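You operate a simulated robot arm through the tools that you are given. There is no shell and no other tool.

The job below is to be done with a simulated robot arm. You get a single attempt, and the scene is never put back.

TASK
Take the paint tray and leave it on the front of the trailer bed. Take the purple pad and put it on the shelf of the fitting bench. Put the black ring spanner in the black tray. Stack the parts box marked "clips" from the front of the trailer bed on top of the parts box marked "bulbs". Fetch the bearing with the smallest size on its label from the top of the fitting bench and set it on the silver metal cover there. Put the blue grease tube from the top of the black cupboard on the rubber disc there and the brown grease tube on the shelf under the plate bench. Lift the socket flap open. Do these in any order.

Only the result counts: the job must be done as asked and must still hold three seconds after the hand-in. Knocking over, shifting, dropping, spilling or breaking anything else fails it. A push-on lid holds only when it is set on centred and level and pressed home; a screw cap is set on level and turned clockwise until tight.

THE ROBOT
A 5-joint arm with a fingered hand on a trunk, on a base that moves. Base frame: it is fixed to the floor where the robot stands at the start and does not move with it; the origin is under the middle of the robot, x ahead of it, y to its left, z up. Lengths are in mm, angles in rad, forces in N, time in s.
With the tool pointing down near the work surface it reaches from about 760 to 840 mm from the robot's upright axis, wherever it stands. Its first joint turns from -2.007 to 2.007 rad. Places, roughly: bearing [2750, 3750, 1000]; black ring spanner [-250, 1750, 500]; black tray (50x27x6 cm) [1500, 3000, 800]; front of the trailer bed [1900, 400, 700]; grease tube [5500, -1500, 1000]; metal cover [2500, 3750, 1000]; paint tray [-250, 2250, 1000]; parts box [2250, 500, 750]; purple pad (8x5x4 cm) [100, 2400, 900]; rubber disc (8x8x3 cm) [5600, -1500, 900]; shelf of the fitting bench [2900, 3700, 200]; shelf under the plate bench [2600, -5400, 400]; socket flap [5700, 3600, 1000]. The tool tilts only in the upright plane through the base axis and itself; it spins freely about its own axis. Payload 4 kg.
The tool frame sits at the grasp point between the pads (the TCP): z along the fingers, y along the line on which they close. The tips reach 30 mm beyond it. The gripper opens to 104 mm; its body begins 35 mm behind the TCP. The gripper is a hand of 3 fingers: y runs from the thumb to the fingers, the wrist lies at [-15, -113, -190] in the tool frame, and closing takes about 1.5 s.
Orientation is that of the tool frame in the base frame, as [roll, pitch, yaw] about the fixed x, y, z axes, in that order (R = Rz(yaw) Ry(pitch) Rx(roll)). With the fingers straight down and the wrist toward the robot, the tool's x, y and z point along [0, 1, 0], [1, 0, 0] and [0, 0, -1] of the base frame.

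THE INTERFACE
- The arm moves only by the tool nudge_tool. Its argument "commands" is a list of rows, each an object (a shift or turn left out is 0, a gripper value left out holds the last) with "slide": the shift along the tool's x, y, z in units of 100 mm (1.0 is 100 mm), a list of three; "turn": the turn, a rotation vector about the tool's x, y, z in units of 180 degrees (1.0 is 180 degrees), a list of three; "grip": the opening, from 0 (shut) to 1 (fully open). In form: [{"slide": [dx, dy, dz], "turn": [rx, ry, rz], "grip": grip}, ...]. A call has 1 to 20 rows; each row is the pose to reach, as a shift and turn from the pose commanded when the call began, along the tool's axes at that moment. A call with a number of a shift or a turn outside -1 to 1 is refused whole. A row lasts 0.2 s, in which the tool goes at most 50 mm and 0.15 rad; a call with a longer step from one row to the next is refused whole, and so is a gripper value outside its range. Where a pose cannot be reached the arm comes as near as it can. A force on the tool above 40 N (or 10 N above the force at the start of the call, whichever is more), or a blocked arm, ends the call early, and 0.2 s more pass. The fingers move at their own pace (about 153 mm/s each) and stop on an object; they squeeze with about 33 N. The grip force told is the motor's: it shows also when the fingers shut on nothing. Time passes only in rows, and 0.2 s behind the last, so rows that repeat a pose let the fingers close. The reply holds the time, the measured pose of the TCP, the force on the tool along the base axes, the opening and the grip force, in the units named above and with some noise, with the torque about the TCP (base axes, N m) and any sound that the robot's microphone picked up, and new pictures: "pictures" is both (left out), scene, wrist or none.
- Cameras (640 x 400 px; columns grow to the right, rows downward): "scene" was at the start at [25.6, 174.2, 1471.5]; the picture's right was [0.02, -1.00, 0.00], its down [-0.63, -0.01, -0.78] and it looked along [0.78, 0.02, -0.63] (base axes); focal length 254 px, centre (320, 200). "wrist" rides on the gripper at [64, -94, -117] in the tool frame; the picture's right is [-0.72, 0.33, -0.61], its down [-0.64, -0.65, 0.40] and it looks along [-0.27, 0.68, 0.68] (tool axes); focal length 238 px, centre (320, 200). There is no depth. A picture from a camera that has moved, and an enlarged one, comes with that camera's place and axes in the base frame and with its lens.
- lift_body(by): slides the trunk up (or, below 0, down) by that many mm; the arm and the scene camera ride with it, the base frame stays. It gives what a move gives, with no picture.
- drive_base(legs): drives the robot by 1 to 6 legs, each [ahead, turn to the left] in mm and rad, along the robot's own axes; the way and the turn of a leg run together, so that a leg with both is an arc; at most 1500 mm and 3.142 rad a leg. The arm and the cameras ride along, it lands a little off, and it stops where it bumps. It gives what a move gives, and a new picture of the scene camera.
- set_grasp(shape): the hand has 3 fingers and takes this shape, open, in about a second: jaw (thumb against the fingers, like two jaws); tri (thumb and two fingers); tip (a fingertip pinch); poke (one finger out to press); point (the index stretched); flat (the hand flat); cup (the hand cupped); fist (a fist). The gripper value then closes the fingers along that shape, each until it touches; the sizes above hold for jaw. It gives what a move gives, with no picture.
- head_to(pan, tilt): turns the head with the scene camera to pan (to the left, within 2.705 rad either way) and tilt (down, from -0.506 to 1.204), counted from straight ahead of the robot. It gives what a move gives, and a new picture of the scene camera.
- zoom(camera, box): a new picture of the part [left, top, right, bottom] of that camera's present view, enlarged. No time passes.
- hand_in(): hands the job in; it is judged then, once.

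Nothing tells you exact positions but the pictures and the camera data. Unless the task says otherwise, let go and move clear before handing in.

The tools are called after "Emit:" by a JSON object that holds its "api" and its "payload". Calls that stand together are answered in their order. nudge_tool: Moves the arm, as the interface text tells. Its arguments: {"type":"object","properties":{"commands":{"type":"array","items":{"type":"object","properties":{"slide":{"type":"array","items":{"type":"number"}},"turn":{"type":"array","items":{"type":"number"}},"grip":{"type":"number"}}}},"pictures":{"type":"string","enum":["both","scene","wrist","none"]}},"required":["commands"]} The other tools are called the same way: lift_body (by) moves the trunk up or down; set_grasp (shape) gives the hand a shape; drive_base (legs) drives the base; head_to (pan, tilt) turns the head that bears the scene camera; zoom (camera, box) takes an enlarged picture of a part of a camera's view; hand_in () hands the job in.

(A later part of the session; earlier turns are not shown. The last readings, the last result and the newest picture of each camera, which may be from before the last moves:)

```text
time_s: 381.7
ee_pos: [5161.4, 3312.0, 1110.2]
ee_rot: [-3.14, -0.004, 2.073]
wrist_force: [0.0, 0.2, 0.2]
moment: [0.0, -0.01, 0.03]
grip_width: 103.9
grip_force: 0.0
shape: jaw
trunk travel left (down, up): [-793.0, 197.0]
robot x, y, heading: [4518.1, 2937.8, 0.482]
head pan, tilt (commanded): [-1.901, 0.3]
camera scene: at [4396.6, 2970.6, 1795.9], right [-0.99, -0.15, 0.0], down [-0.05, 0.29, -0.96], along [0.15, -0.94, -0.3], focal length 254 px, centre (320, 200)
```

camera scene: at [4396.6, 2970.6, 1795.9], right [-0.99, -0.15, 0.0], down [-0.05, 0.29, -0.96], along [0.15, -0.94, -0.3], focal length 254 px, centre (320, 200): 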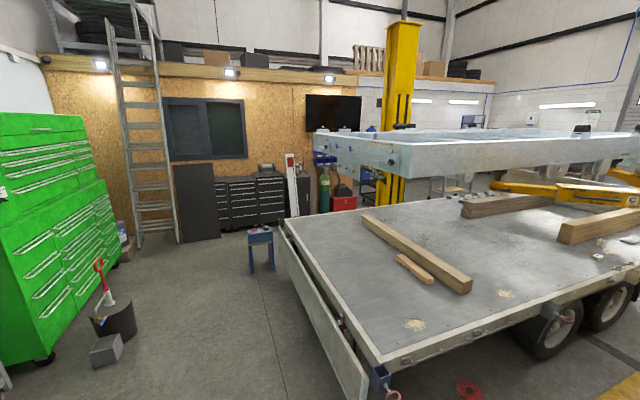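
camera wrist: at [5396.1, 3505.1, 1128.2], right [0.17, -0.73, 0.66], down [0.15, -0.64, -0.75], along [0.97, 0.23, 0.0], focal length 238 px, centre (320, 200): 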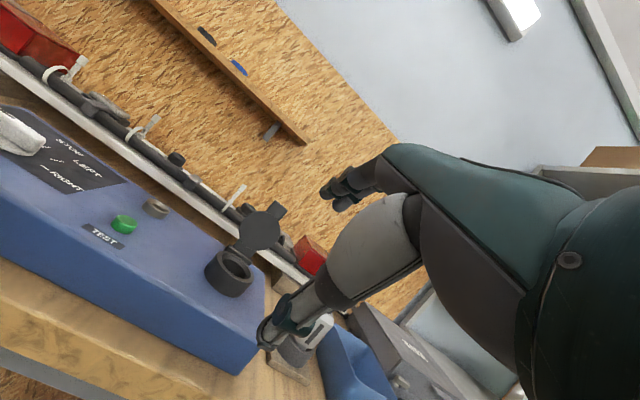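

The black cupboard stands beyond the trailer on the far side, beside the drawer cabinets. I'll drive round the trailer's rear along a clear lane and check on the way.

Emit:
{"api": "lift_body", "payload": {"by": 150}}

Emit:
{"api": "drive_base", "payload": {"legs": [[0, -1.529], [1400, 0], [1400, 0]]}}

Emit:
{"api": "head_to", "payload": {"pan": -0.4, "tilt": 0.4}}

```text
time_s: 383.4
ee_pos: [5164.1, 3313.3, 1260.0]
ee_rot: [-3.138, -0.004, 2.071]
wrist_force: [0.6, 0.4, 0.6]
moment: [-0.04, 0.0, 0.01]
grip_width: 103.9
grip_force: 0.1
shape: jaw
trunk travel left (down, up): [-943.0, 47.0]
robot x, y, heading: [4516.5, 2938.1, 0.481]
head pan, tilt (commanded): [-1.901, 0.3]
```

```text
time_s: 400.6
ee_pos: [6393.9, -61.0, 1260.1]
ee_rot: [-3.138, -0.004, 0.574]
wrist_force: [0.9, -0.4, 0.9]
moment: [0.02, 0.0, 0.02]
grip_width: 103.8
grip_force: 0.0
shape: jaw
trunk travel left (down, up): [-943.0, 47.0]
robot x, y, heading: [5972.5, 557.4, -1.012]
head pan, tilt (commanded): [-1.901, 0.3]
camera scene: at [5997.7, 676.7, 1945.9], right [-0.22, 0.97, 0.0], down [0.29, 0.07, -0.96], along [-0.93, -0.21, -0.3], focal length 254 px, centre (320, 200)
```

scene: 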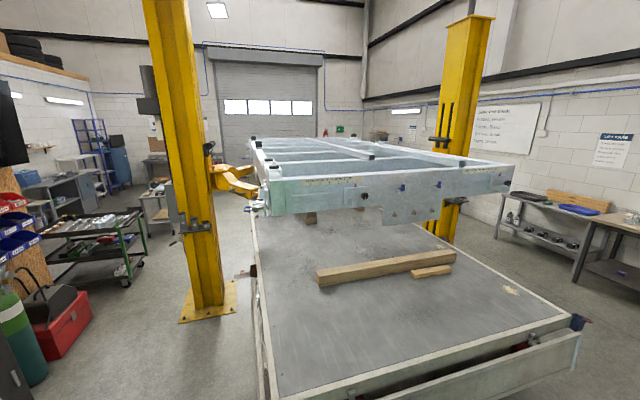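

```text
time_s: 402.2
ee_pos: [6392.6, -62.1, 1260.9]
ee_rot: [-3.141, -0.003, 0.576]
wrist_force: [-0.8, 0.1, 0.2]
moment: [0.02, 0.0, 0.0]
grip_width: 103.6
grip_force: 0.0
shape: jaw
trunk travel left (down, up): [-943.0, 47.0]
robot x, y, heading: [5976.2, 556.7, -1.016]
head pan, tilt (commanded): [-0.4, 0.4]
camera scene: at [6102.8, 606.3, 1936.6], right [-0.99, -0.15, 0.0], down [-0.06, 0.38, -0.92], along [0.14, -0.91, -0.39], focal length 254 px, centre (320, 200)
```

scene: 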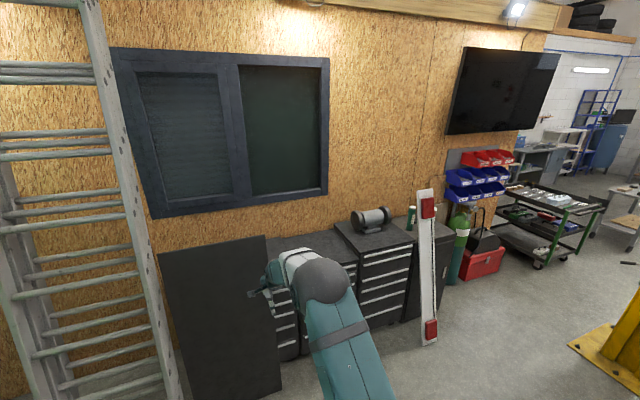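

Emit:
{"api": "head_to", "payload": {"pan": -1.2, "tilt": 0.8}}

Emit:
{"api": "head_to", "payload": {"pan": -0.6, "tilt": 0.5}}

Emit:
{"api": "zoom", "payload": {"camera": "scene", "box": [200, 100, 460, 262]}}

```text
time_s: 403.4
ee_pos: [6394.2, -61.7, 1259.4]
ee_rot: [-3.139, -0.004, 0.575]
wrist_force: [0.4, 0.7, -0.5]
moment: [0.02, 0.01, -0.02]
grip_width: 103.8
grip_force: 0.1
shape: jaw
trunk travel left (down, up): [-943.0, 47.0]
robot x, y, heading: [5974.5, 556.6, -1.018]
head pan, tilt (commanded): [-1.201, 0.799]
camera scene: at [6040.1, 633.3, 1901.5], right [-0.8, 0.6, 0.0], down [0.43, 0.57, -0.7], along [-0.42, -0.56, -0.72], focal length 254 px, centre (320, 200)
```

scene: 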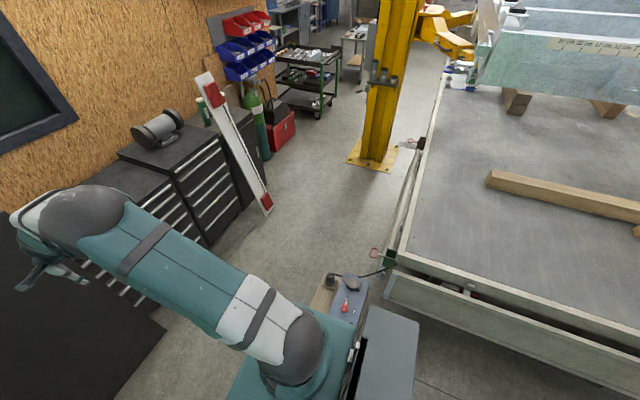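

```text
time_s: 404.4
ee_pos: [6394.1, -61.7, 1260.2]
ee_rot: [-3.139, -0.002, 0.575]
wrist_force: [-0.2, -0.4, 0.3]
moment: [0.01, 0.03, -0.02]
grip_width: 104.0
grip_force: 0.0
shape: jaw
trunk travel left (down, up): [-943.0, 47.0]
robot x, y, heading: [5973.8, 558.7, -1.016]
head pan, tilt (commanded): [-0.6, 0.499]
camera scene: at [6084.3, 606.9, 1927.4], right [-1.0, 0.05, 0.0], down [0.02, 0.48, -0.88], along [-0.04, -0.88, -0.48], focal length 254 px, centre (320, 200)
```

scene: 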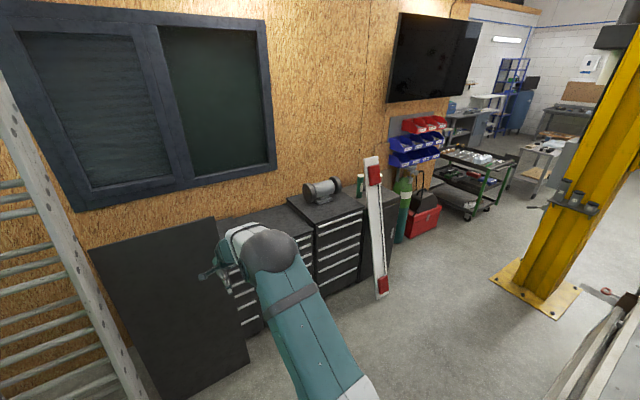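

```text
2.46 times, centred on (330, 181) of scene
camera zoom: at [6084.3, 606.9, 1927.4], right [-1.0, 0.05, 0.0], down [0.02, 0.48, -0.88], along [-0.04, -0.88, -0.48], focal length 624 px, centre (295, 247)
```

zoom: 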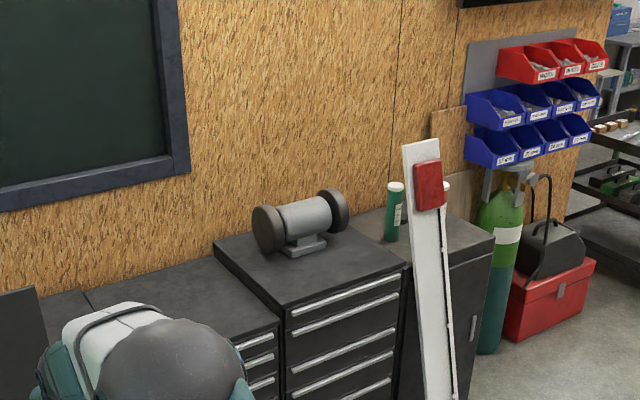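

A blue stool is close on my right, a black board leans ahead-left, and a white light board leans on the cupboard. I'll tuck the arm in before threading through.

Emit:
{"api": "nudge_tool", "payload": {"commands": [{"slide": [0, -0.48, 0]}, {"slide": [0, -0.96, 0]}], "pictures": "none"}}

Emit:
{"api": "nudge_tool", "payload": {"commands": [{"slide": [0, -0.48, 0]}, {"slide": [0, -0.96, 0]}], "pictures": "none"}}

Emit:
{"api": "nudge_tool", "payload": {"commands": [{"slide": [0, -0.48, 0]}, {"slide": [0, -0.96, 0]}], "pictures": "none"}}

Emit:
{"api": "drive_base", "payload": {"legs": [[470, 0], [0, -1.6]]}}

Emit:
{"api": "head_to", "payload": {"pan": 0.3, "tilt": 0.5}}

```text
time_s: 405.0
ee_pos: [6340.3, 21.2, 1260.7]
ee_rot: [-3.139, -0.006, 0.574]
wrist_force: [-0.3, 0.3, 0.9]
moment: [0.01, 0.0, 0.0]
grip_width: 104.0
grip_force: 0.0
shape: jaw
trunk travel left (down, up): [-943.0, 47.0]
robot x, y, heading: [5973.9, 551.9, -1.016]
head pan, tilt (commanded): [-0.6, 0.499]
```

```text
time_s: 405.6
ee_pos: [6286.8, 101.5, 1256.3]
ee_rot: [-3.138, -0.002, 0.574]
wrist_force: [-0.2, -0.5, -0.8]
moment: [-0.04, -0.02, 0.01]
grip_width: 103.9
grip_force: 0.1
shape: jaw
trunk travel left (down, up): [-943.0, 47.0]
robot x, y, heading: [5970.3, 556.0, -1.015]
head pan, tilt (commanded): [-0.6, 0.499]
```

```text
time_s: 406.2
ee_pos: [6234.9, 179.9, 1258.9]
ee_rot: [-3.141, -0.002, 0.575]
wrist_force: [-0.8, -0.1, -0.5]
moment: [0.01, 0.02, 0.01]
grip_width: 104.0
grip_force: 0.0
shape: jaw
trunk travel left (down, up): [-943.0, 47.0]
robot x, y, heading: [5971.9, 552.1, -1.02]
head pan, tilt (commanded): [-0.6, 0.499]
```

```text
time_s: 412.9
ee_pos: [5831.2, -91.4, 1258.9]
ee_rot: [-3.141, -0.003, -1.033]
wrist_force: [0.0, -0.3, -0.3]
moment: [-0.01, 0.01, 0.0]
grip_width: 104.0
grip_force: 0.1
shape: jaw
trunk travel left (down, up): [-943.0, 47.0]
robot x, y, heading: [6220.1, 159.6, -2.625]
head pan, tilt (commanded): [-0.6, 0.499]
camera scene: at [6265.2, 45.2, 1927.5], right [0.08, 1.0, 0.0], down [0.48, -0.04, -0.88], along [-0.88, 0.07, -0.48], focal length 254 px, centre (320, 200)
```

scene: 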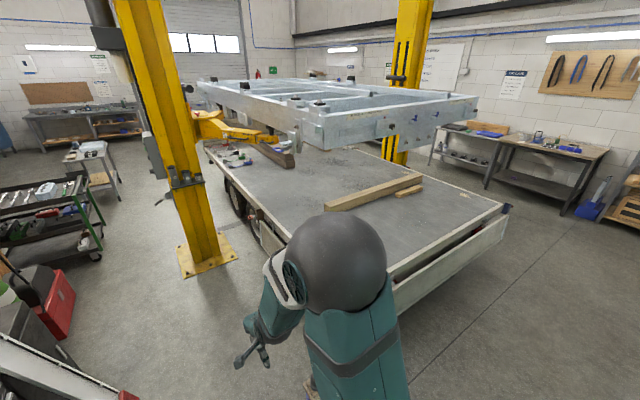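

```text
time_s: 414.1
ee_pos: [5832.0, -90.7, 1259.8]
ee_rot: [-3.139, -0.003, -1.032]
wrist_force: [-0.9, -0.1, 0.5]
moment: [0.01, 0.0, -0.01]
grip_width: 103.8
grip_force: 0.1
shape: jaw
trunk travel left (down, up): [-943.0, 47.0]
robot x, y, heading: [6214.5, 160.8, -2.616]
head pan, tilt (commanded): [0.3, 0.499]
camera scene: at [6293.9, -28.6, 1927.5], right [-0.73, 0.68, 0.0], down [0.33, 0.35, -0.88], along [-0.6, -0.64, -0.48], focal length 254 px, centre (320, 200)
```

scene: 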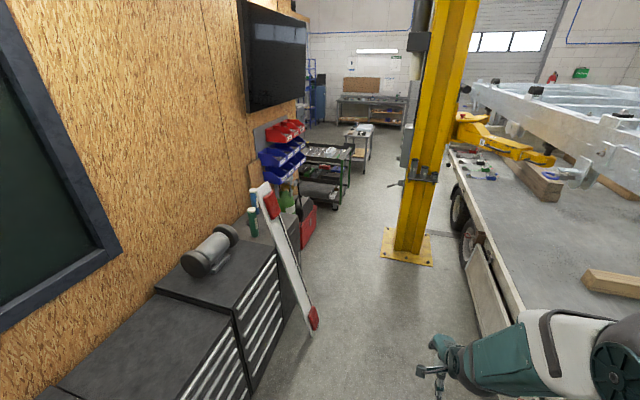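

The lane along the cupboards is clear. I'll shift a little away from the stool, then drive along until I'm opposite the black cupboard.

Emit:
{"api": "drive_base", "payload": {"legs": [[0, 0.5], [210, 0], [0, -0.5], [1050, 0]]}}

Emit:
{"api": "head_to", "payload": {"pan": 1.4, "tilt": 0.5}}

Emit:
{"api": "zoom", "payload": {"camera": "scene", "box": [200, 130, 480, 305]}}

```text
time_s: 423.6
ee_pos: [4792.2, -790.0, 1258.4]
ee_rot: [-3.139, -0.002, -1.045]
wrist_force: [-0.2, -0.1, 0.0]
moment: [0.0, -0.01, 0.0]
grip_width: 103.9
grip_force: 0.0
shape: jaw
trunk travel left (down, up): [-943.0, 47.0]
robot x, y, heading: [5183.2, -543.5, -2.632]
head pan, tilt (commanded): [0.3, 0.499]
camera scene: at [5255.2, -732.7, 1927.4], right [-0.73, 0.69, 0.0], down [0.33, 0.35, -0.88], along [-0.6, -0.64, -0.48], focal length 254 px, centre (320, 200)
```

scene: 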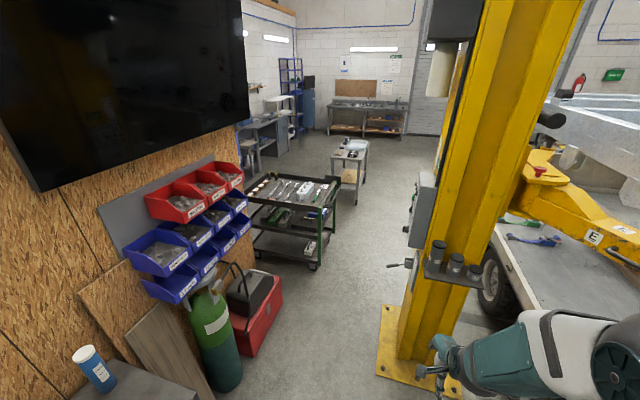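

```text
time_s: 425.0
ee_pos: [4792.2, -790.2, 1259.7]
ee_rot: [-3.138, -0.003, -1.043]
wrist_force: [0.1, -0.1, -0.9]
moment: [-0.02, 0.0, 0.01]
grip_width: 104.0
grip_force: 0.1
shape: jaw
trunk travel left (down, up): [-943.0, 47.0]
robot x, y, heading: [5182.6, -546.1, -2.633]
head pan, tilt (commanded): [1.4, 0.499]
camera scene: at [5348.5, -752.3, 1927.4], right [-0.94, -0.33, 0.0], down [-0.16, 0.45, -0.88], along [0.29, -0.83, -0.48], focal length 254 px, centre (320, 200)
```

scene: 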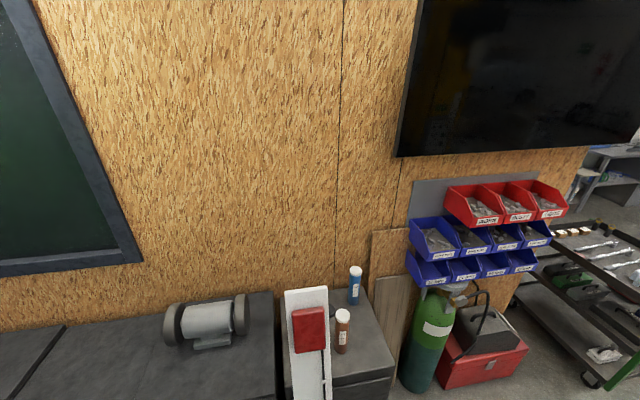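

```text
2.29 times, centred on (340, 218) of scene
camera zoom: at [5348.5, -752.3, 1927.4], right [-0.94, -0.33, 0.0], down [-0.16, 0.45, -0.88], along [0.29, -0.83, -0.48], focal length 580 px, centre (274, 160)
```

zoom: 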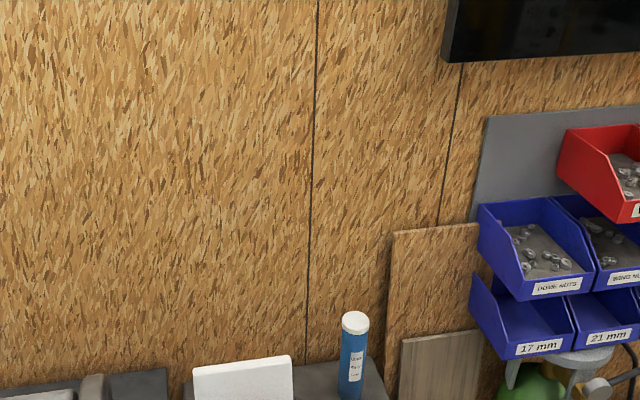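

Emit:
{"api": "head_to", "payload": {"pan": 1.45, "tilt": 0.9}}

Emit:
{"api": "zoom", "payload": {"camera": "scene", "box": [250, 120, 450, 245]}}

```text
time_s: 425.8
ee_pos: [4792.1, -789.4, 1260.0]
ee_rot: [-3.14, -0.004, -1.044]
wrist_force: [0.5, -0.4, 0.9]
moment: [0.03, 0.02, -0.01]
grip_width: 103.7
grip_force: 0.0
shape: jaw
trunk travel left (down, up): [-943.0, 47.0]
robot x, y, heading: [5179.8, -543.5, -2.626]
head pan, tilt (commanded): [1.45, 0.901]
camera scene: at [5346.9, -736.4, 1893.6], right [-0.92, -0.38, 0.0], down [-0.3, 0.72, -0.62], along [0.24, -0.57, -0.78], focal length 254 px, centre (320, 200)
```

scene: 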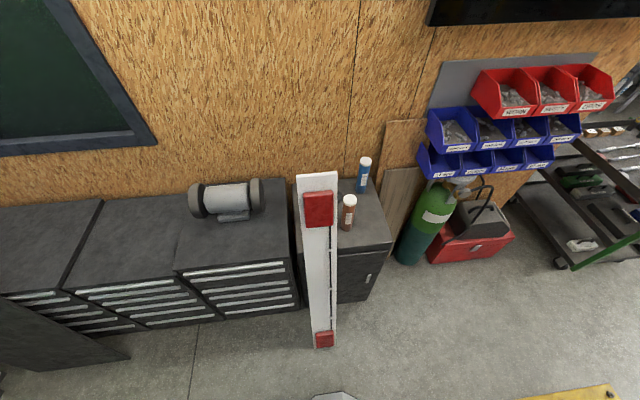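

```text
3.20 times, centred on (350, 182) of scene
camera zoom: at [5346.9, -736.4, 1893.6], right [-0.92, -0.38, 0.0], down [-0.3, 0.72, -0.62], along [0.24, -0.57, -0.78], focal length 812 px, centre (224, 256)
```

zoom: 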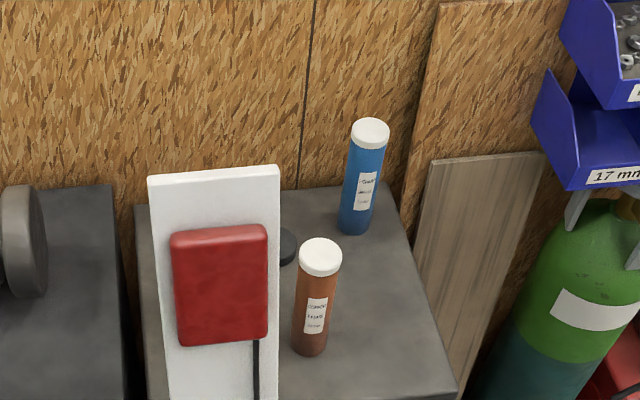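

I can see the blue and brown tubes standing on the cupboard and the black rubber disc peeking out behind the leaning light board. I'll lower the trunk for a second view to triangulate.

Emit:
{"api": "lift_body", "payload": {"by": -350}}

Emit:
{"api": "head_to", "payload": {"pan": 1.45, "tilt": 0.6}}

Emit:
{"api": "zoom", "payload": {"camera": "scene", "box": [250, 150, 450, 275]}}

```text
time_s: 429.2
ee_pos: [4791.6, -789.3, 908.2]
ee_rot: [-3.139, -0.002, -1.045]
wrist_force: [1.3, 0.2, -0.6]
moment: [0.02, -0.03, 0.02]
grip_width: 104.0
grip_force: 0.0
shape: jaw
trunk travel left (down, up): [-593.0, 397.0]
robot x, y, heading: [5182.7, -546.0, -2.632]
head pan, tilt (commanded): [1.45, 0.901]
```

```text
time_s: 430.1
ee_pos: [4792.8, -790.3, 910.0]
ee_rot: [-3.139, -0.004, -1.044]
wrist_force: [0.5, -0.2, 0.0]
moment: [0.02, 0.0, 0.02]
grip_width: 103.9
grip_force: 0.0
shape: jaw
trunk travel left (down, up): [-593.0, 397.0]
robot x, y, heading: [5184.4, -543.8, -2.629]
head pan, tilt (commanded): [1.45, 0.6]
camera scene: at [5351.8, -748.2, 1568.3], right [-0.92, -0.38, 0.0], down [-0.22, 0.52, -0.82], along [0.31, -0.76, -0.57], focal length 254 px, centre (320, 200)
```

scene: 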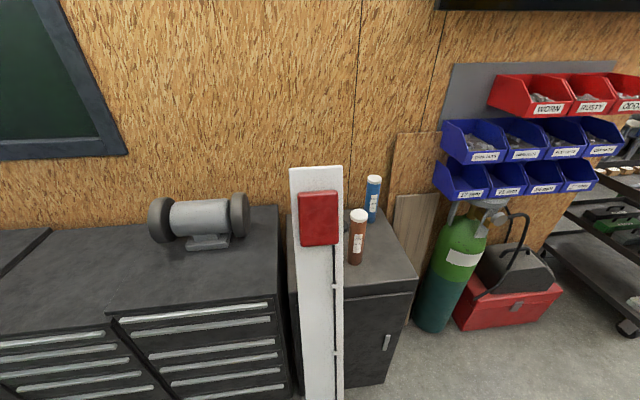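

```text
3.20 times, centred on (350, 212) of scene
camera zoom: at [5351.8, -748.2, 1568.3], right [-0.92, -0.38, 0.0], down [-0.22, 0.52, -0.82], along [0.31, -0.76, -0.57], focal length 812 px, centre (224, 160)
```

zoom: 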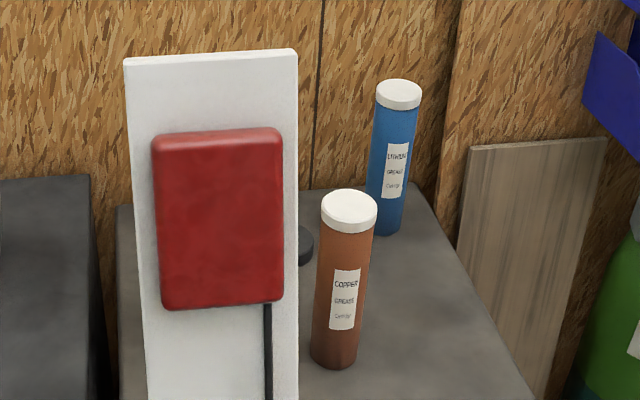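

Triangulation: cupboard top z≈875; blue tube at (5483,-1628), brown at (5477,-1376), disc near (5592,-1505), tubes ~205 mm tall. The light board blocks a straight approach, so I'll work from the right-front where both the blue tube and the disc are within reach.

Emit:
{"api": "lift_body", "payload": {"by": 380}}

Emit:
{"api": "drive_base", "payload": {"legs": [[0, 0.585], [610, 0], [0, 1.313]]}}

Emit:
{"api": "head_to", "payload": {"pan": 0.1, "tilt": 0.8}}

```text
time_s: 433.7
ee_pos: [4792.3, -790.6, 1289.3]
ee_rot: [-3.141, -0.003, -1.044]
wrist_force: [0.2, 0.1, 0.2]
moment: [0.01, -0.01, 0.01]
grip_width: 104.0
grip_force: 0.0
shape: jaw
trunk travel left (down, up): [-973.0, 17.0]
robot x, y, heading: [5182.7, -544.3, -2.632]
head pan, tilt (commanded): [1.45, 0.6]
```

```text
time_s: 442.0
ee_pos: [5261.3, -1372.7, 1290.5]
ee_rot: [3.142, -0.005, 0.864]
wrist_force: [-0.4, 0.0, -0.5]
moment: [-0.02, 0.01, -0.01]
grip_width: 103.8
grip_force: 0.1
shape: jaw
trunk travel left (down, up): [-973.0, 17.0]
robot x, y, heading: [4901.7, -1087.0, -0.724]
head pan, tilt (commanded): [1.45, 0.6]
camera scene: at [5035.5, -858.4, 1948.3], right [0.66, -0.75, 0.0], down [-0.42, -0.38, -0.82], along [0.62, 0.55, -0.57], focal length 254 px, centre (320, 200)
```

scene: 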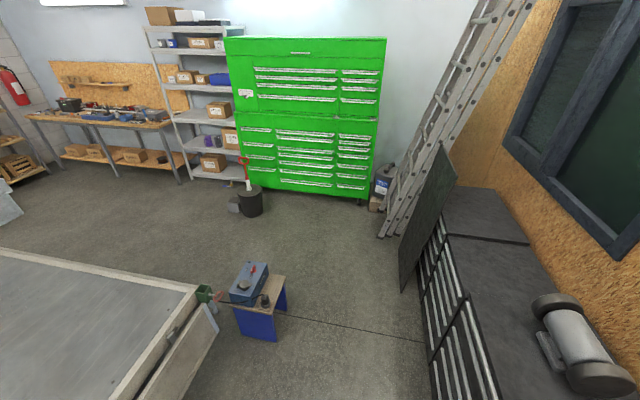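

```text
time_s: 443.5
ee_pos: [5260.6, -1371.9, 1290.2]
ee_rot: [-3.14, -0.003, 0.864]
wrist_force: [-0.3, -0.5, -0.2]
moment: [0.04, -0.01, 0.0]
grip_width: 103.8
grip_force: 0.1
shape: jaw
trunk travel left (down, up): [-973.0, 17.0]
robot x, y, heading: [4899.9, -1089.4, -0.727]
head pan, tilt (commanded): [0.099, 0.799]
camera scene: at [5034.9, -964.3, 1931.5], right [-0.58, -0.81, 0.0], down [-0.58, 0.42, -0.7], along [0.57, -0.41, -0.72], focal length 254 px, centre (320, 200)
```

scene: 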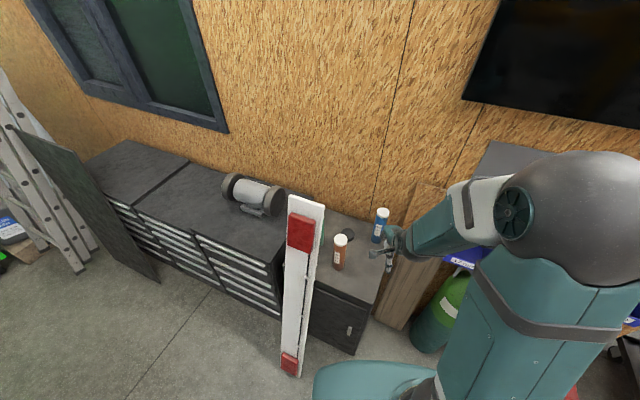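

I now see all three: brown tube in front, blue tube behind, and the disc to the left of the blue tube. I'll zoom in to refine their positions.

Emit:
{"api": "zoom", "payload": {"camera": "scene", "box": [290, 190, 410, 290]}}

```text
4.00 times, centred on (350, 240) of scene
camera zoom: at [5034.9, -964.3, 1931.5], right [-0.58, -0.81, 0.0], down [-0.58, 0.42, -0.7], along [0.57, -0.41, -0.72], focal length 1015 px, centre (200, 40)
```

zoom: 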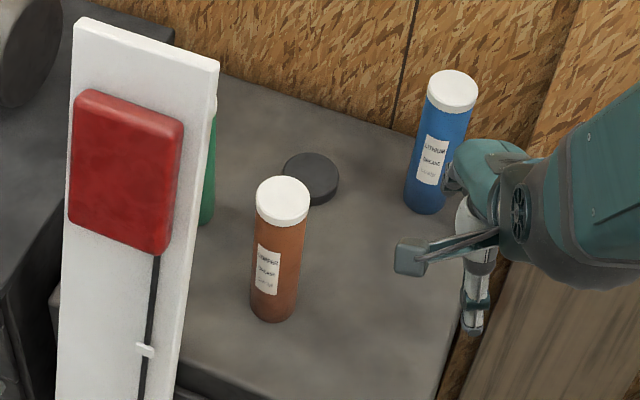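

Refined: blue tube (5475,-1629), disc (5573,-1528), brown (5467,-1381). I'll aim the base at the blue tube and extend the arm above everything.

Emit:
{"api": "drive_base", "payload": {"legs": [[0, -0.067]]}}

Emit:
{"api": "nudge_tool", "payload": {"commands": [{"slide": [0, 0.48, 0]}, {"slide": [0, 0.96, 0]}], "pictures": "none"}}

Emit:
{"api": "nudge_tool", "payload": {"commands": [{"slide": [0, 0.48, 0]}, {"slide": [0, 0.96, 0]}], "pictures": "none"}}

Emit:
{"api": "nudge_tool", "payload": {"commands": [{"slide": [0, 0.48, 0]}, {"slide": [0, 0.96, 0]}], "pictures": "none"}}

Emit:
{"api": "nudge_tool", "payload": {"commands": [{"slide": [0, 0.2, 0], "grip": 0.8}, {"slide": [0, 0.38, 0], "grip": 0.8}], "pictures": "both"}}

```text
time_s: 444.4
ee_pos: [5240.7, -1395.9, 1289.1]
ee_rot: [-3.137, -0.005, 0.795]
wrist_force: [-0.4, 0.5, -0.4]
moment: [0.01, 0.02, 0.02]
grip_width: 103.8
grip_force: 0.0
shape: jaw
trunk travel left (down, up): [-973.0, 17.0]
robot x, y, heading: [4902.4, -1087.8, -0.794]
head pan, tilt (commanded): [0.099, 0.799]
camera scene: at [5042.8, -973.8, 1931.5], right [-0.64, -0.77, 0.0], down [-0.55, 0.46, -0.7], along [0.54, -0.44, -0.72], focal length 254 px, centre (320, 200)
```

scene: 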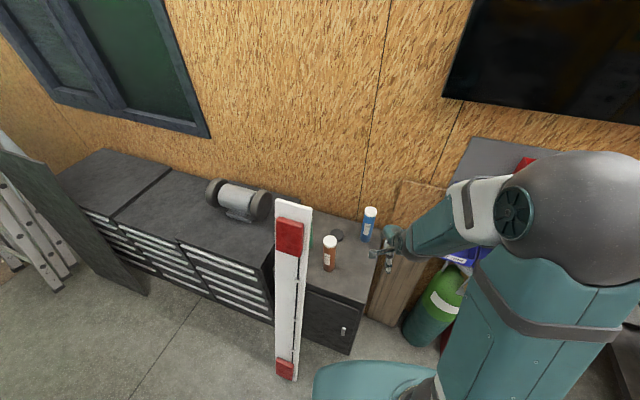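

```text
time_s: 445.0
ee_pos: [5307.9, -1464.3, 1287.3]
ee_rot: [-3.137, -0.003, 0.796]
wrist_force: [-0.3, -0.3, -0.2]
moment: [0.0, 0.0, 0.03]
grip_width: 103.9
grip_force: 0.0
shape: jaw
trunk travel left (down, up): [-973.0, 17.0]
robot x, y, heading: [4899.8, -1087.1, -0.792]
head pan, tilt (commanded): [0.099, 0.799]
```

```text
time_s: 445.6
ee_pos: [5379.5, -1531.3, 1287.8]
ee_rot: [-3.137, -0.003, 0.796]
wrist_force: [0.3, -0.7, 0.8]
moment: [0.03, 0.03, 0.0]
grip_width: 103.9
grip_force: 0.1
shape: jaw
trunk travel left (down, up): [-973.0, 17.0]
robot x, y, heading: [4899.8, -1083.5, -0.79]
head pan, tilt (commanded): [0.099, 0.799]
```

```text
time_s: 446.2
ee_pos: [5446.3, -1597.1, 1290.5]
ee_rot: [-3.138, -0.003, 0.797]
wrist_force: [-0.2, -0.1, 0.7]
moment: [0.01, -0.02, -0.03]
grip_width: 104.0
grip_force: 0.1
shape: jaw
trunk travel left (down, up): [-973.0, 17.0]
robot x, y, heading: [4902.6, -1089.7, -0.79]
head pan, tilt (commanded): [0.099, 0.799]
```

```text
time_s: 446.8
ee_pos: [5474.2, -1625.4, 1291.2]
ee_rot: [-3.139, -0.003, 0.795]
wrist_force: [0.4, 0.3, 0.0]
moment: [0.03, -0.03, 0.02]
grip_width: 83.5
grip_force: 0.0
shape: jaw
trunk travel left (down, up): [-973.0, 17.0]
robot x, y, heading: [4900.9, -1088.4, -0.791]
head pan, tilt (commanded): [0.099, 0.799]
camera scene: at [5042.8, -973.8, 1931.5], right [-0.64, -0.77, 0.0], down [-0.55, 0.46, -0.7], along [0.54, -0.44, -0.72], focal length 254 px, centre (320, 200)
camera wrist: at [5450.8, -1513.0, 1408.4], right [-0.27, -0.74, 0.61], down [-0.91, 0.0, -0.4], along [0.3, -0.67, -0.68], focal length 238 px, centre (320, 200)
```

scene: 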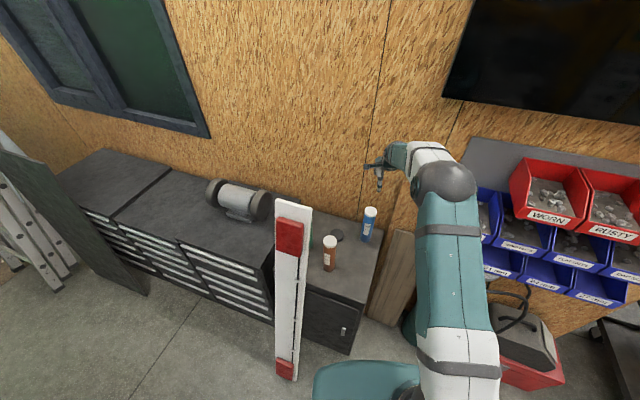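
wrist: 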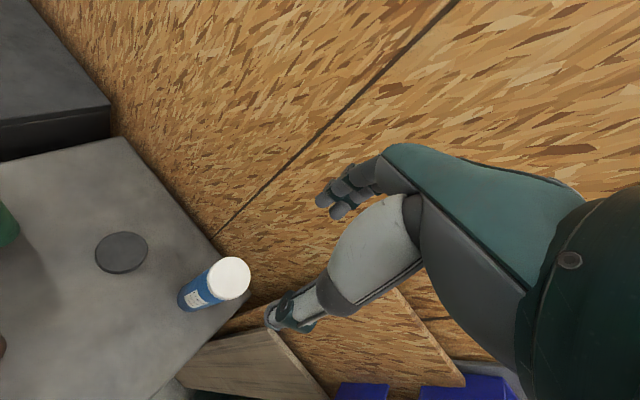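

The wrist camera puts the blue cap at about (5482,-1632). I'll move 9 mm further, lower the trunk, and recheck before closing on the tube.

Emit:
{"api": "lift_body", "payload": {"by": -150}}

Emit:
{"api": "nudge_tool", "payload": {"commands": [{"slide": [0, 0.05, 0]}, {"slide": [0, 0.09, 0]}], "pictures": "wrist"}}

Emit:
{"api": "zoom", "payload": {"camera": "scene", "box": [320, 150, 440, 270]}}

```text
time_s: 448.5
ee_pos: [5473.8, -1623.5, 1139.8]
ee_rot: [-3.138, -0.002, 0.797]
wrist_force: [0.2, 0.4, 0.9]
moment: [0.02, -0.01, 0.02]
grip_width: 83.4
grip_force: 0.1
shape: jaw
trunk travel left (down, up): [-823.0, 167.0]
robot x, y, heading: [4900.0, -1087.2, -0.791]
head pan, tilt (commanded): [0.099, 0.799]
```

```text
time_s: 449.1
ee_pos: [5480.7, -1629.0, 1140.7]
ee_rot: [-3.14, -0.002, 0.796]
wrist_force: [-0.5, -0.3, 0.5]
moment: [0.02, 0.0, 0.0]
grip_width: 83.4
grip_force: 0.1
shape: jaw
trunk travel left (down, up): [-823.0, 167.0]
robot x, y, heading: [4902.3, -1085.3, -0.791]
head pan, tilt (commanded): [0.099, 0.799]
camera wrist: at [5457.4, -1519.0, 1258.1], right [-0.27, -0.74, 0.61], down [-0.91, 0.0, -0.4], along [0.3, -0.67, -0.68], focal length 238 px, centre (320, 200)
```

wrist: 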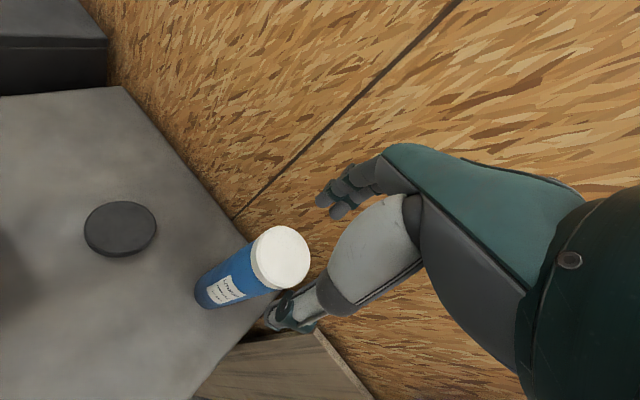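

```text
3.33 times, centred on (380, 210) of scene
camera zoom: at [5042.9, -973.8, 1781.5], right [-0.64, -0.77, 0.0], down [-0.55, 0.46, -0.7], along [0.54, -0.44, -0.72], focal length 846 px, centre (120, 167)
```

zoom: 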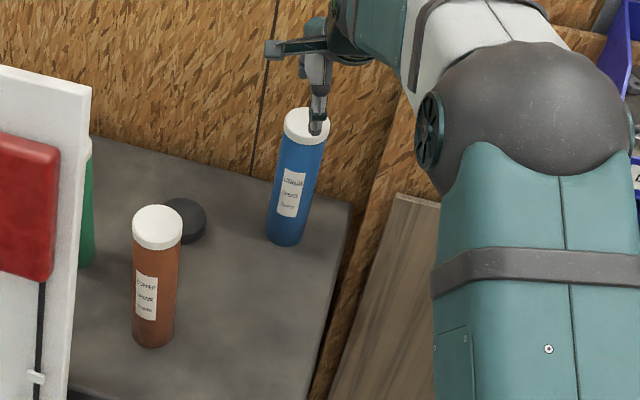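

The cap is centred under the tool. I'll go down 84 mm and close.

Emit:
{"api": "nudge_tool", "payload": {"commands": [{"slide": [0, 0.03, 0.3]}, {"slide": [0, 0.03, 0.6]}, {"slide": [0, 0.03, 0.84]}], "pictures": "wrist"}}

Emit:
{"api": "nudge_tool", "payload": {"commands": [{"grip": 0.7}, {"grip": 0.6}, {"grip": 0.5}, {"grip": 0.3}, {"grip": 0.1}, {"grip": 0}, {"grip": 0}, {"grip": 0}, {"grip": 0}], "pictures": "wrist"}}

Emit:
{"api": "zoom", "payload": {"camera": "scene", "box": [320, 150, 440, 270]}}

```text
time_s: 449.9
ee_pos: [5483.3, -1633.9, 1055.7]
ee_rot: [-3.139, 0.0, 0.795]
wrist_force: [1.0, 0.3, -0.2]
moment: [-0.04, -0.01, 0.0]
grip_width: 83.4
grip_force: 0.1
shape: jaw
trunk travel left (down, up): [-823.0, 167.0]
robot x, y, heading: [4896.0, -1085.7, -0.794]
head pan, tilt (commanded): [0.099, 0.799]
camera wrist: at [5459.6, -1522.2, 1173.8], right [-0.27, -0.74, 0.61], down [-0.91, 0.0, -0.4], along [0.3, -0.67, -0.68], focal length 238 px, centre (320, 200)
```

wrist: 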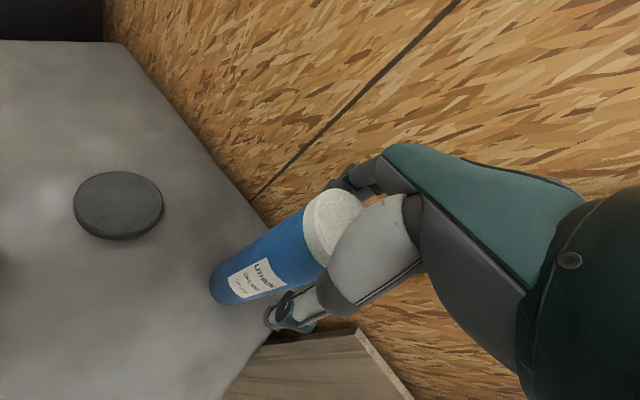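

```text
time_s: 451.9
ee_pos: [5481.9, -1632.9, 1055.9]
ee_rot: [-3.138, -0.002, 0.796]
wrist_force: [-0.4, -0.6, -0.3]
moment: [-0.07, -0.02, 0.0]
grip_width: 45.6
grip_force: 33.0
shape: jaw
trunk travel left (down, up): [-823.0, 167.0]
robot x, y, heading: [4900.3, -1085.2, -0.791]
head pan, tilt (commanded): [0.099, 0.799]
camera wrist: at [5459.2, -1521.8, 1174.2], right [-0.27, -0.74, 0.61], down [-0.91, 0.0, -0.4], along [0.3, -0.67, -0.68], focal length 238 px, centre (320, 200)
```

wrist: 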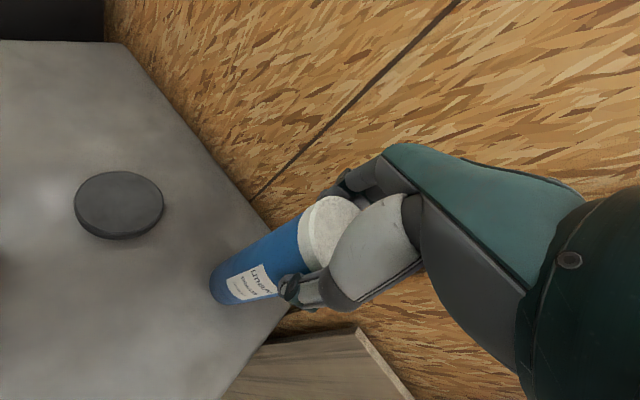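

```text
3.33 times, centred on (380, 210) of scene
camera zoom: at [5043.1, -974.0, 1781.5], right [-0.64, -0.77, 0.0], down [-0.55, 0.46, -0.7], along [0.54, -0.44, -0.72], focal length 846 px, centre (120, 167)
```

zoom: 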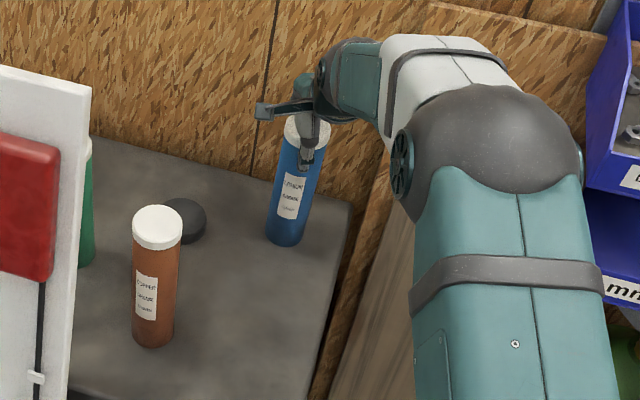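

The blue tube is gripped. I'll lift it 60 mm and swing the base left toward the disc.

Emit:
{"api": "nudge_tool", "payload": {"commands": [{"slide": [0, 0, -0.15]}, {"slide": [0, 0, -0.4]}, {"slide": [0, 0, -0.65]}], "pictures": "none"}}

Emit:
{"api": "drive_base", "payload": {"legs": [[0, 0.172]]}}

Emit:
{"api": "nudge_tool", "payload": {"commands": [{"slide": [0, 0.05, 0]}, {"slide": [0, 0.09, 0]}], "pictures": "wrist"}}

Emit:
{"api": "zoom", "payload": {"camera": "scene", "box": [300, 140, 440, 280]}}

```text
time_s: 452.7
ee_pos: [5482.7, -1630.9, 1119.6]
ee_rot: [-3.138, -0.004, 0.797]
wrist_force: [-0.4, -0.2, -4.1]
moment: [0.01, 0.01, 0.02]
grip_width: 45.6
grip_force: 32.5
shape: jaw
trunk travel left (down, up): [-823.0, 167.0]
robot x, y, heading: [4899.4, -1088.3, -0.788]
head pan, tilt (commanded): [0.099, 0.799]
```

```text
time_s: 453.8
ee_pos: [5565.9, -1525.4, 1118.6]
ee_rot: [-3.138, -0.004, 0.965]
wrist_force: [0.3, 0.6, -4.5]
moment: [-0.05, -0.03, -0.04]
grip_width: 45.5
grip_force: 33.0
shape: jaw
trunk travel left (down, up): [-823.0, 167.0]
robot x, y, heading: [4901.4, -1085.4, -0.623]
head pan, tilt (commanded): [0.099, 0.799]
camera scene: at [5022.7, -951.3, 1781.4], right [-0.5, -0.87, 0.0], down [-0.62, 0.36, -0.7], along [0.6, -0.35, -0.72], focal length 254 px, centre (320, 200)
```

scene: 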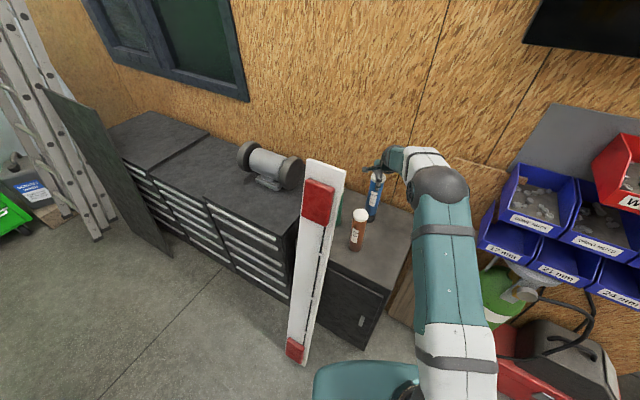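

```text
time_s: 454.4
ee_pos: [5573.9, -1531.2, 1119.3]
ee_rot: [-3.137, -0.003, 0.965]
wrist_force: [1.0, 0.7, -5.3]
moment: [0.01, 0.03, 0.0]
grip_width: 45.5
grip_force: 32.7
shape: jaw
trunk travel left (down, up): [-823.0, 167.0]
robot x, y, heading: [4897.1, -1085.8, -0.623]
head pan, tilt (commanded): [0.099, 0.799]
camera wrist: at [5532.2, -1425.2, 1237.3], right [-0.14, -0.78, 0.61], down [-0.9, -0.15, -0.4], along [0.41, -0.61, -0.68], focal length 238 px, centre (320, 200)
```

wrist: 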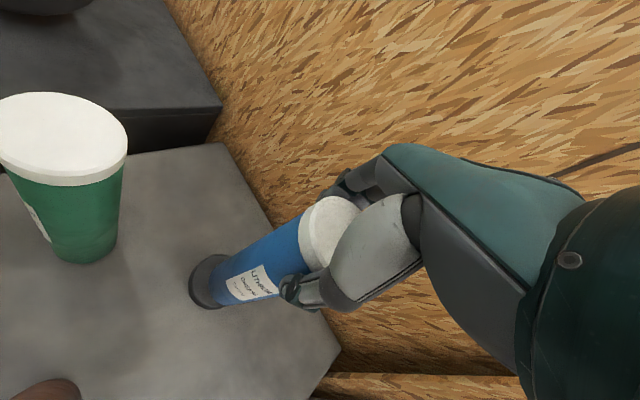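

```text
2.86 times, centred on (370, 210) of scene
camera zoom: at [5022.6, -951.9, 1781.5], right [-0.5, -0.87, 0.0], down [-0.62, 0.36, -0.7], along [0.6, -0.35, -0.72], focal length 725 px, centre (177, 171)
```

zoom: 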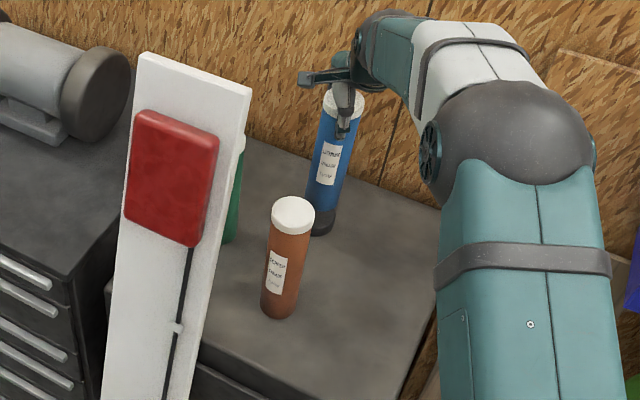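

The tube is centred over the disc. I'll lower it in small steps until it stands on it.

Emit:
{"api": "nudge_tool", "payload": {"commands": [{"slide": [0, 0, 0.15]}, {"slide": [0, 0, 0.24]}, {"slide": [0, 0, 0.28]}, {"slide": [0, 0, 0.3]}], "pictures": "none"}}

Emit:
{"api": "zoom", "payload": {"camera": "scene", "box": [330, 160, 410, 230]}}

```text
time_s: 455.4
ee_pos: [5573.4, -1530.8, 1089.4]
ee_rot: [-3.137, -0.003, 0.967]
wrist_force: [0.1, -0.2, -3.8]
moment: [0.01, 0.01, 0.0]
grip_width: 45.5
grip_force: 33.4
shape: jaw
trunk travel left (down, up): [-823.0, 167.0]
robot x, y, heading: [4902.4, -1086.2, -0.625]
head pan, tilt (commanded): [0.099, 0.799]
```

```text
5.71 times, centred on (370, 195) of scene
camera zoom: at [5022.5, -951.9, 1781.5], right [-0.5, -0.87, 0.0], down [-0.62, 0.36, -0.7], along [0.6, -0.35, -0.72], focal length 1449 px, centre (34, 229)
```

zoom: 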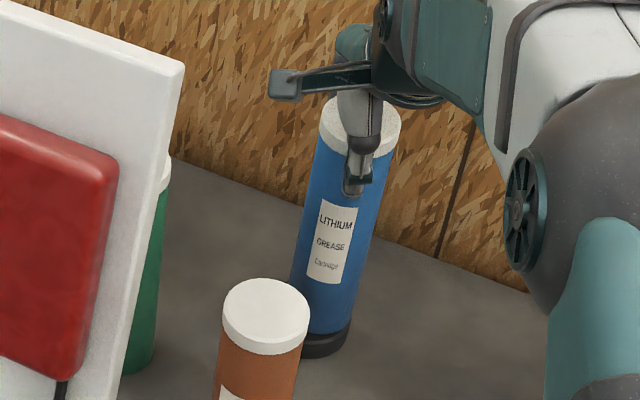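

Emit:
{"api": "nudge_tool", "payload": {"commands": [{"slide": [0, 0, 0.02]}, {"slide": [0, 0, 0.04]}, {"slide": [0, 0, 0.05]}], "pictures": "wrist"}}

```text
time_s: 456.2
ee_pos: [5573.3, -1532.3, 1083.4]
ee_rot: [-3.138, -0.003, 0.966]
wrist_force: [-0.2, 0.1, -3.8]
moment: [0.01, 0.01, -0.01]
grip_width: 45.6
grip_force: 33.0
shape: jaw
trunk travel left (down, up): [-823.0, 167.0]
robot x, y, heading: [4902.0, -1089.1, -0.624]
head pan, tilt (commanded): [0.099, 0.799]
camera wrist: at [5531.9, -1425.2, 1201.8], right [-0.14, -0.78, 0.61], down [-0.9, -0.15, -0.4], along [0.41, -0.61, -0.68], focal length 238 px, centre (320, 200)
```

wrist: 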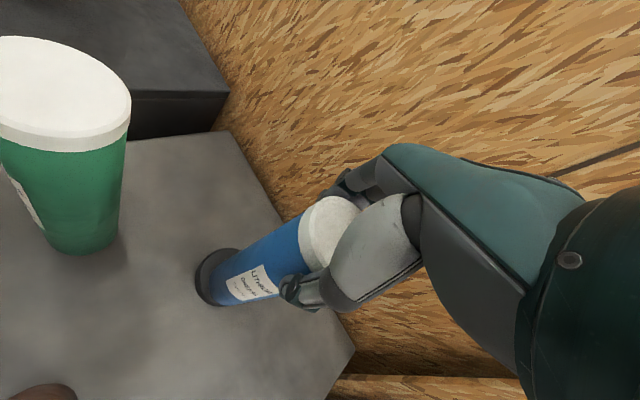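

Emit:
{"api": "nudge_tool", "payload": {"commands": [{"slide": [0, 0, 0.02]}, {"slide": [0, 0, 0.04]}, {"slide": [0, 0, 0.06]}], "pictures": "none"}}

```text
time_s: 457.0
ee_pos: [5574.1, -1530.7, 1078.3]
ee_rot: [-3.139, -0.002, 0.966]
wrist_force: [-0.1, -0.6, -2.2]
moment: [0.03, 0.02, 0.0]
grip_width: 45.6
grip_force: 33.4
shape: jaw
trunk travel left (down, up): [-823.0, 167.0]
robot x, y, heading: [4900.3, -1081.2, -0.622]
head pan, tilt (commanded): [0.099, 0.799]
```

Emit:
{"api": "nudge_tool", "payload": {"commands": [{"slide": [0, 0, 0.015]}, {"slide": [0, 0, 0.03]}], "pictures": "none"}}

Emit:
{"api": "zoom", "payload": {"camera": "scene", "box": [330, 160, 410, 230]}}

```text
time_s: 457.6
ee_pos: [5573.4, -1530.7, 1077.9]
ee_rot: [3.141, -0.004, 0.963]
wrist_force: [-0.7, 0.2, 8.4]
moment: [0.04, 0.08, -0.01]
grip_width: 45.5
grip_force: 33.0
shape: jaw
trunk travel left (down, up): [-823.0, 167.0]
robot x, y, heading: [4902.2, -1086.2, -0.618]
head pan, tilt (commanded): [0.099, 0.799]
```

```text
5.71 times, centred on (370, 195) of scene
camera zoom: at [5020.7, -950.6, 1781.7], right [-0.5, -0.87, 0.0], down [-0.62, 0.36, -0.7], along [0.6, -0.35, -0.72], focal length 1449 px, centre (34, 229)
```

zoom: 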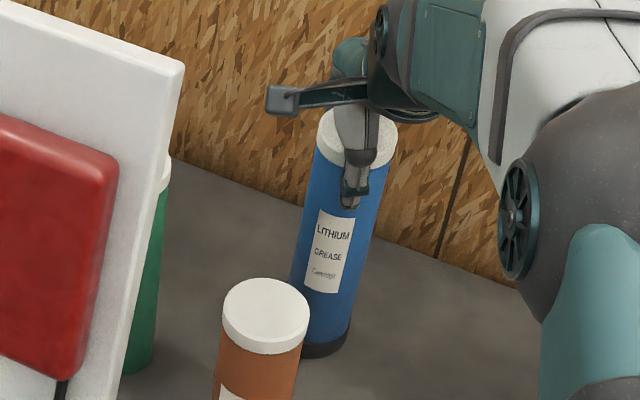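

The tube stands on the disc (8 N contact). I'll release and rise straight up.

Emit:
{"api": "nudge_tool", "payload": {"commands": [{"slide": [0, 0, -0.01], "grip": 0.45}, {"slide": [0, 0, -0.01], "grip": 0.5}, {"slide": [0, 0, -0.01], "grip": 0.6}, {"slide": [0, 0, -0.01], "grip": 0.75}, {"slide": [0, 0, -0.01], "grip": 0.85}, {"slide": [0, 0, -0.01], "grip": 0.85}, {"slide": [0, 0, -0.01], "grip": 0.85}, {"slide": [0, 0, -0.3], "grip": 0.85}, {"slide": [0, 0, -0.6], "grip": 0.85}, {"slide": [0, 0, -1.0], "grip": 0.85}], "pictures": "wrist"}}

Emit:
{"api": "zoom", "payload": {"camera": "scene", "box": [310, 150, 410, 240]}}

```text
time_s: 459.8
ee_pos: [5572.4, -1530.2, 1176.2]
ee_rot: [-3.14, -0.001, 0.966]
wrist_force: [-0.9, -1.0, 0.6]
moment: [0.0, 0.0, 0.0]
grip_width: 88.3
grip_force: 0.2
shape: jaw
trunk travel left (down, up): [-823.0, 167.0]
robot x, y, heading: [4902.4, -1085.2, -0.619]
head pan, tilt (commanded): [0.099, 0.799]
camera wrist: at [5530.2, -1423.5, 1294.5], right [-0.14, -0.78, 0.61], down [-0.9, -0.15, -0.41], along [0.41, -0.61, -0.68], focal length 238 px, centre (320, 200)
```

wrist: 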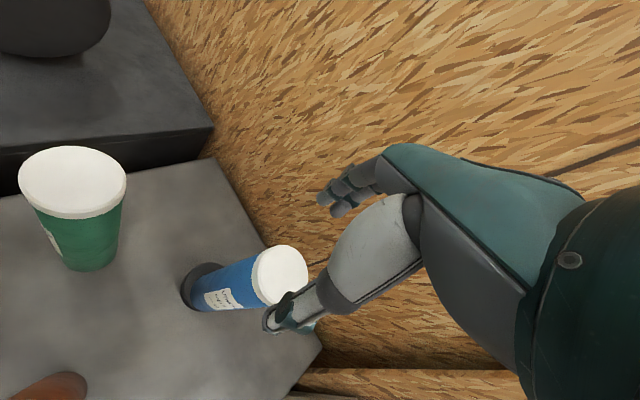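

```text
4.44 times, centred on (360, 195) of scene
camera zoom: at [5020.9, -950.8, 1781.5], right [-0.5, -0.87, 0.0], down [-0.62, 0.36, -0.7], along [0.6, -0.35, -0.72], focal length 1127 px, centre (142, 222)
```

zoom: 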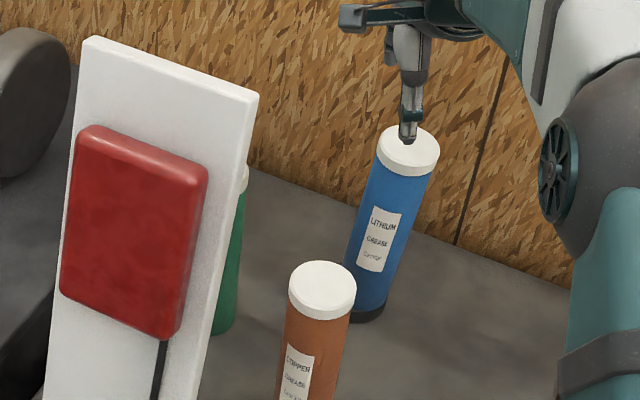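

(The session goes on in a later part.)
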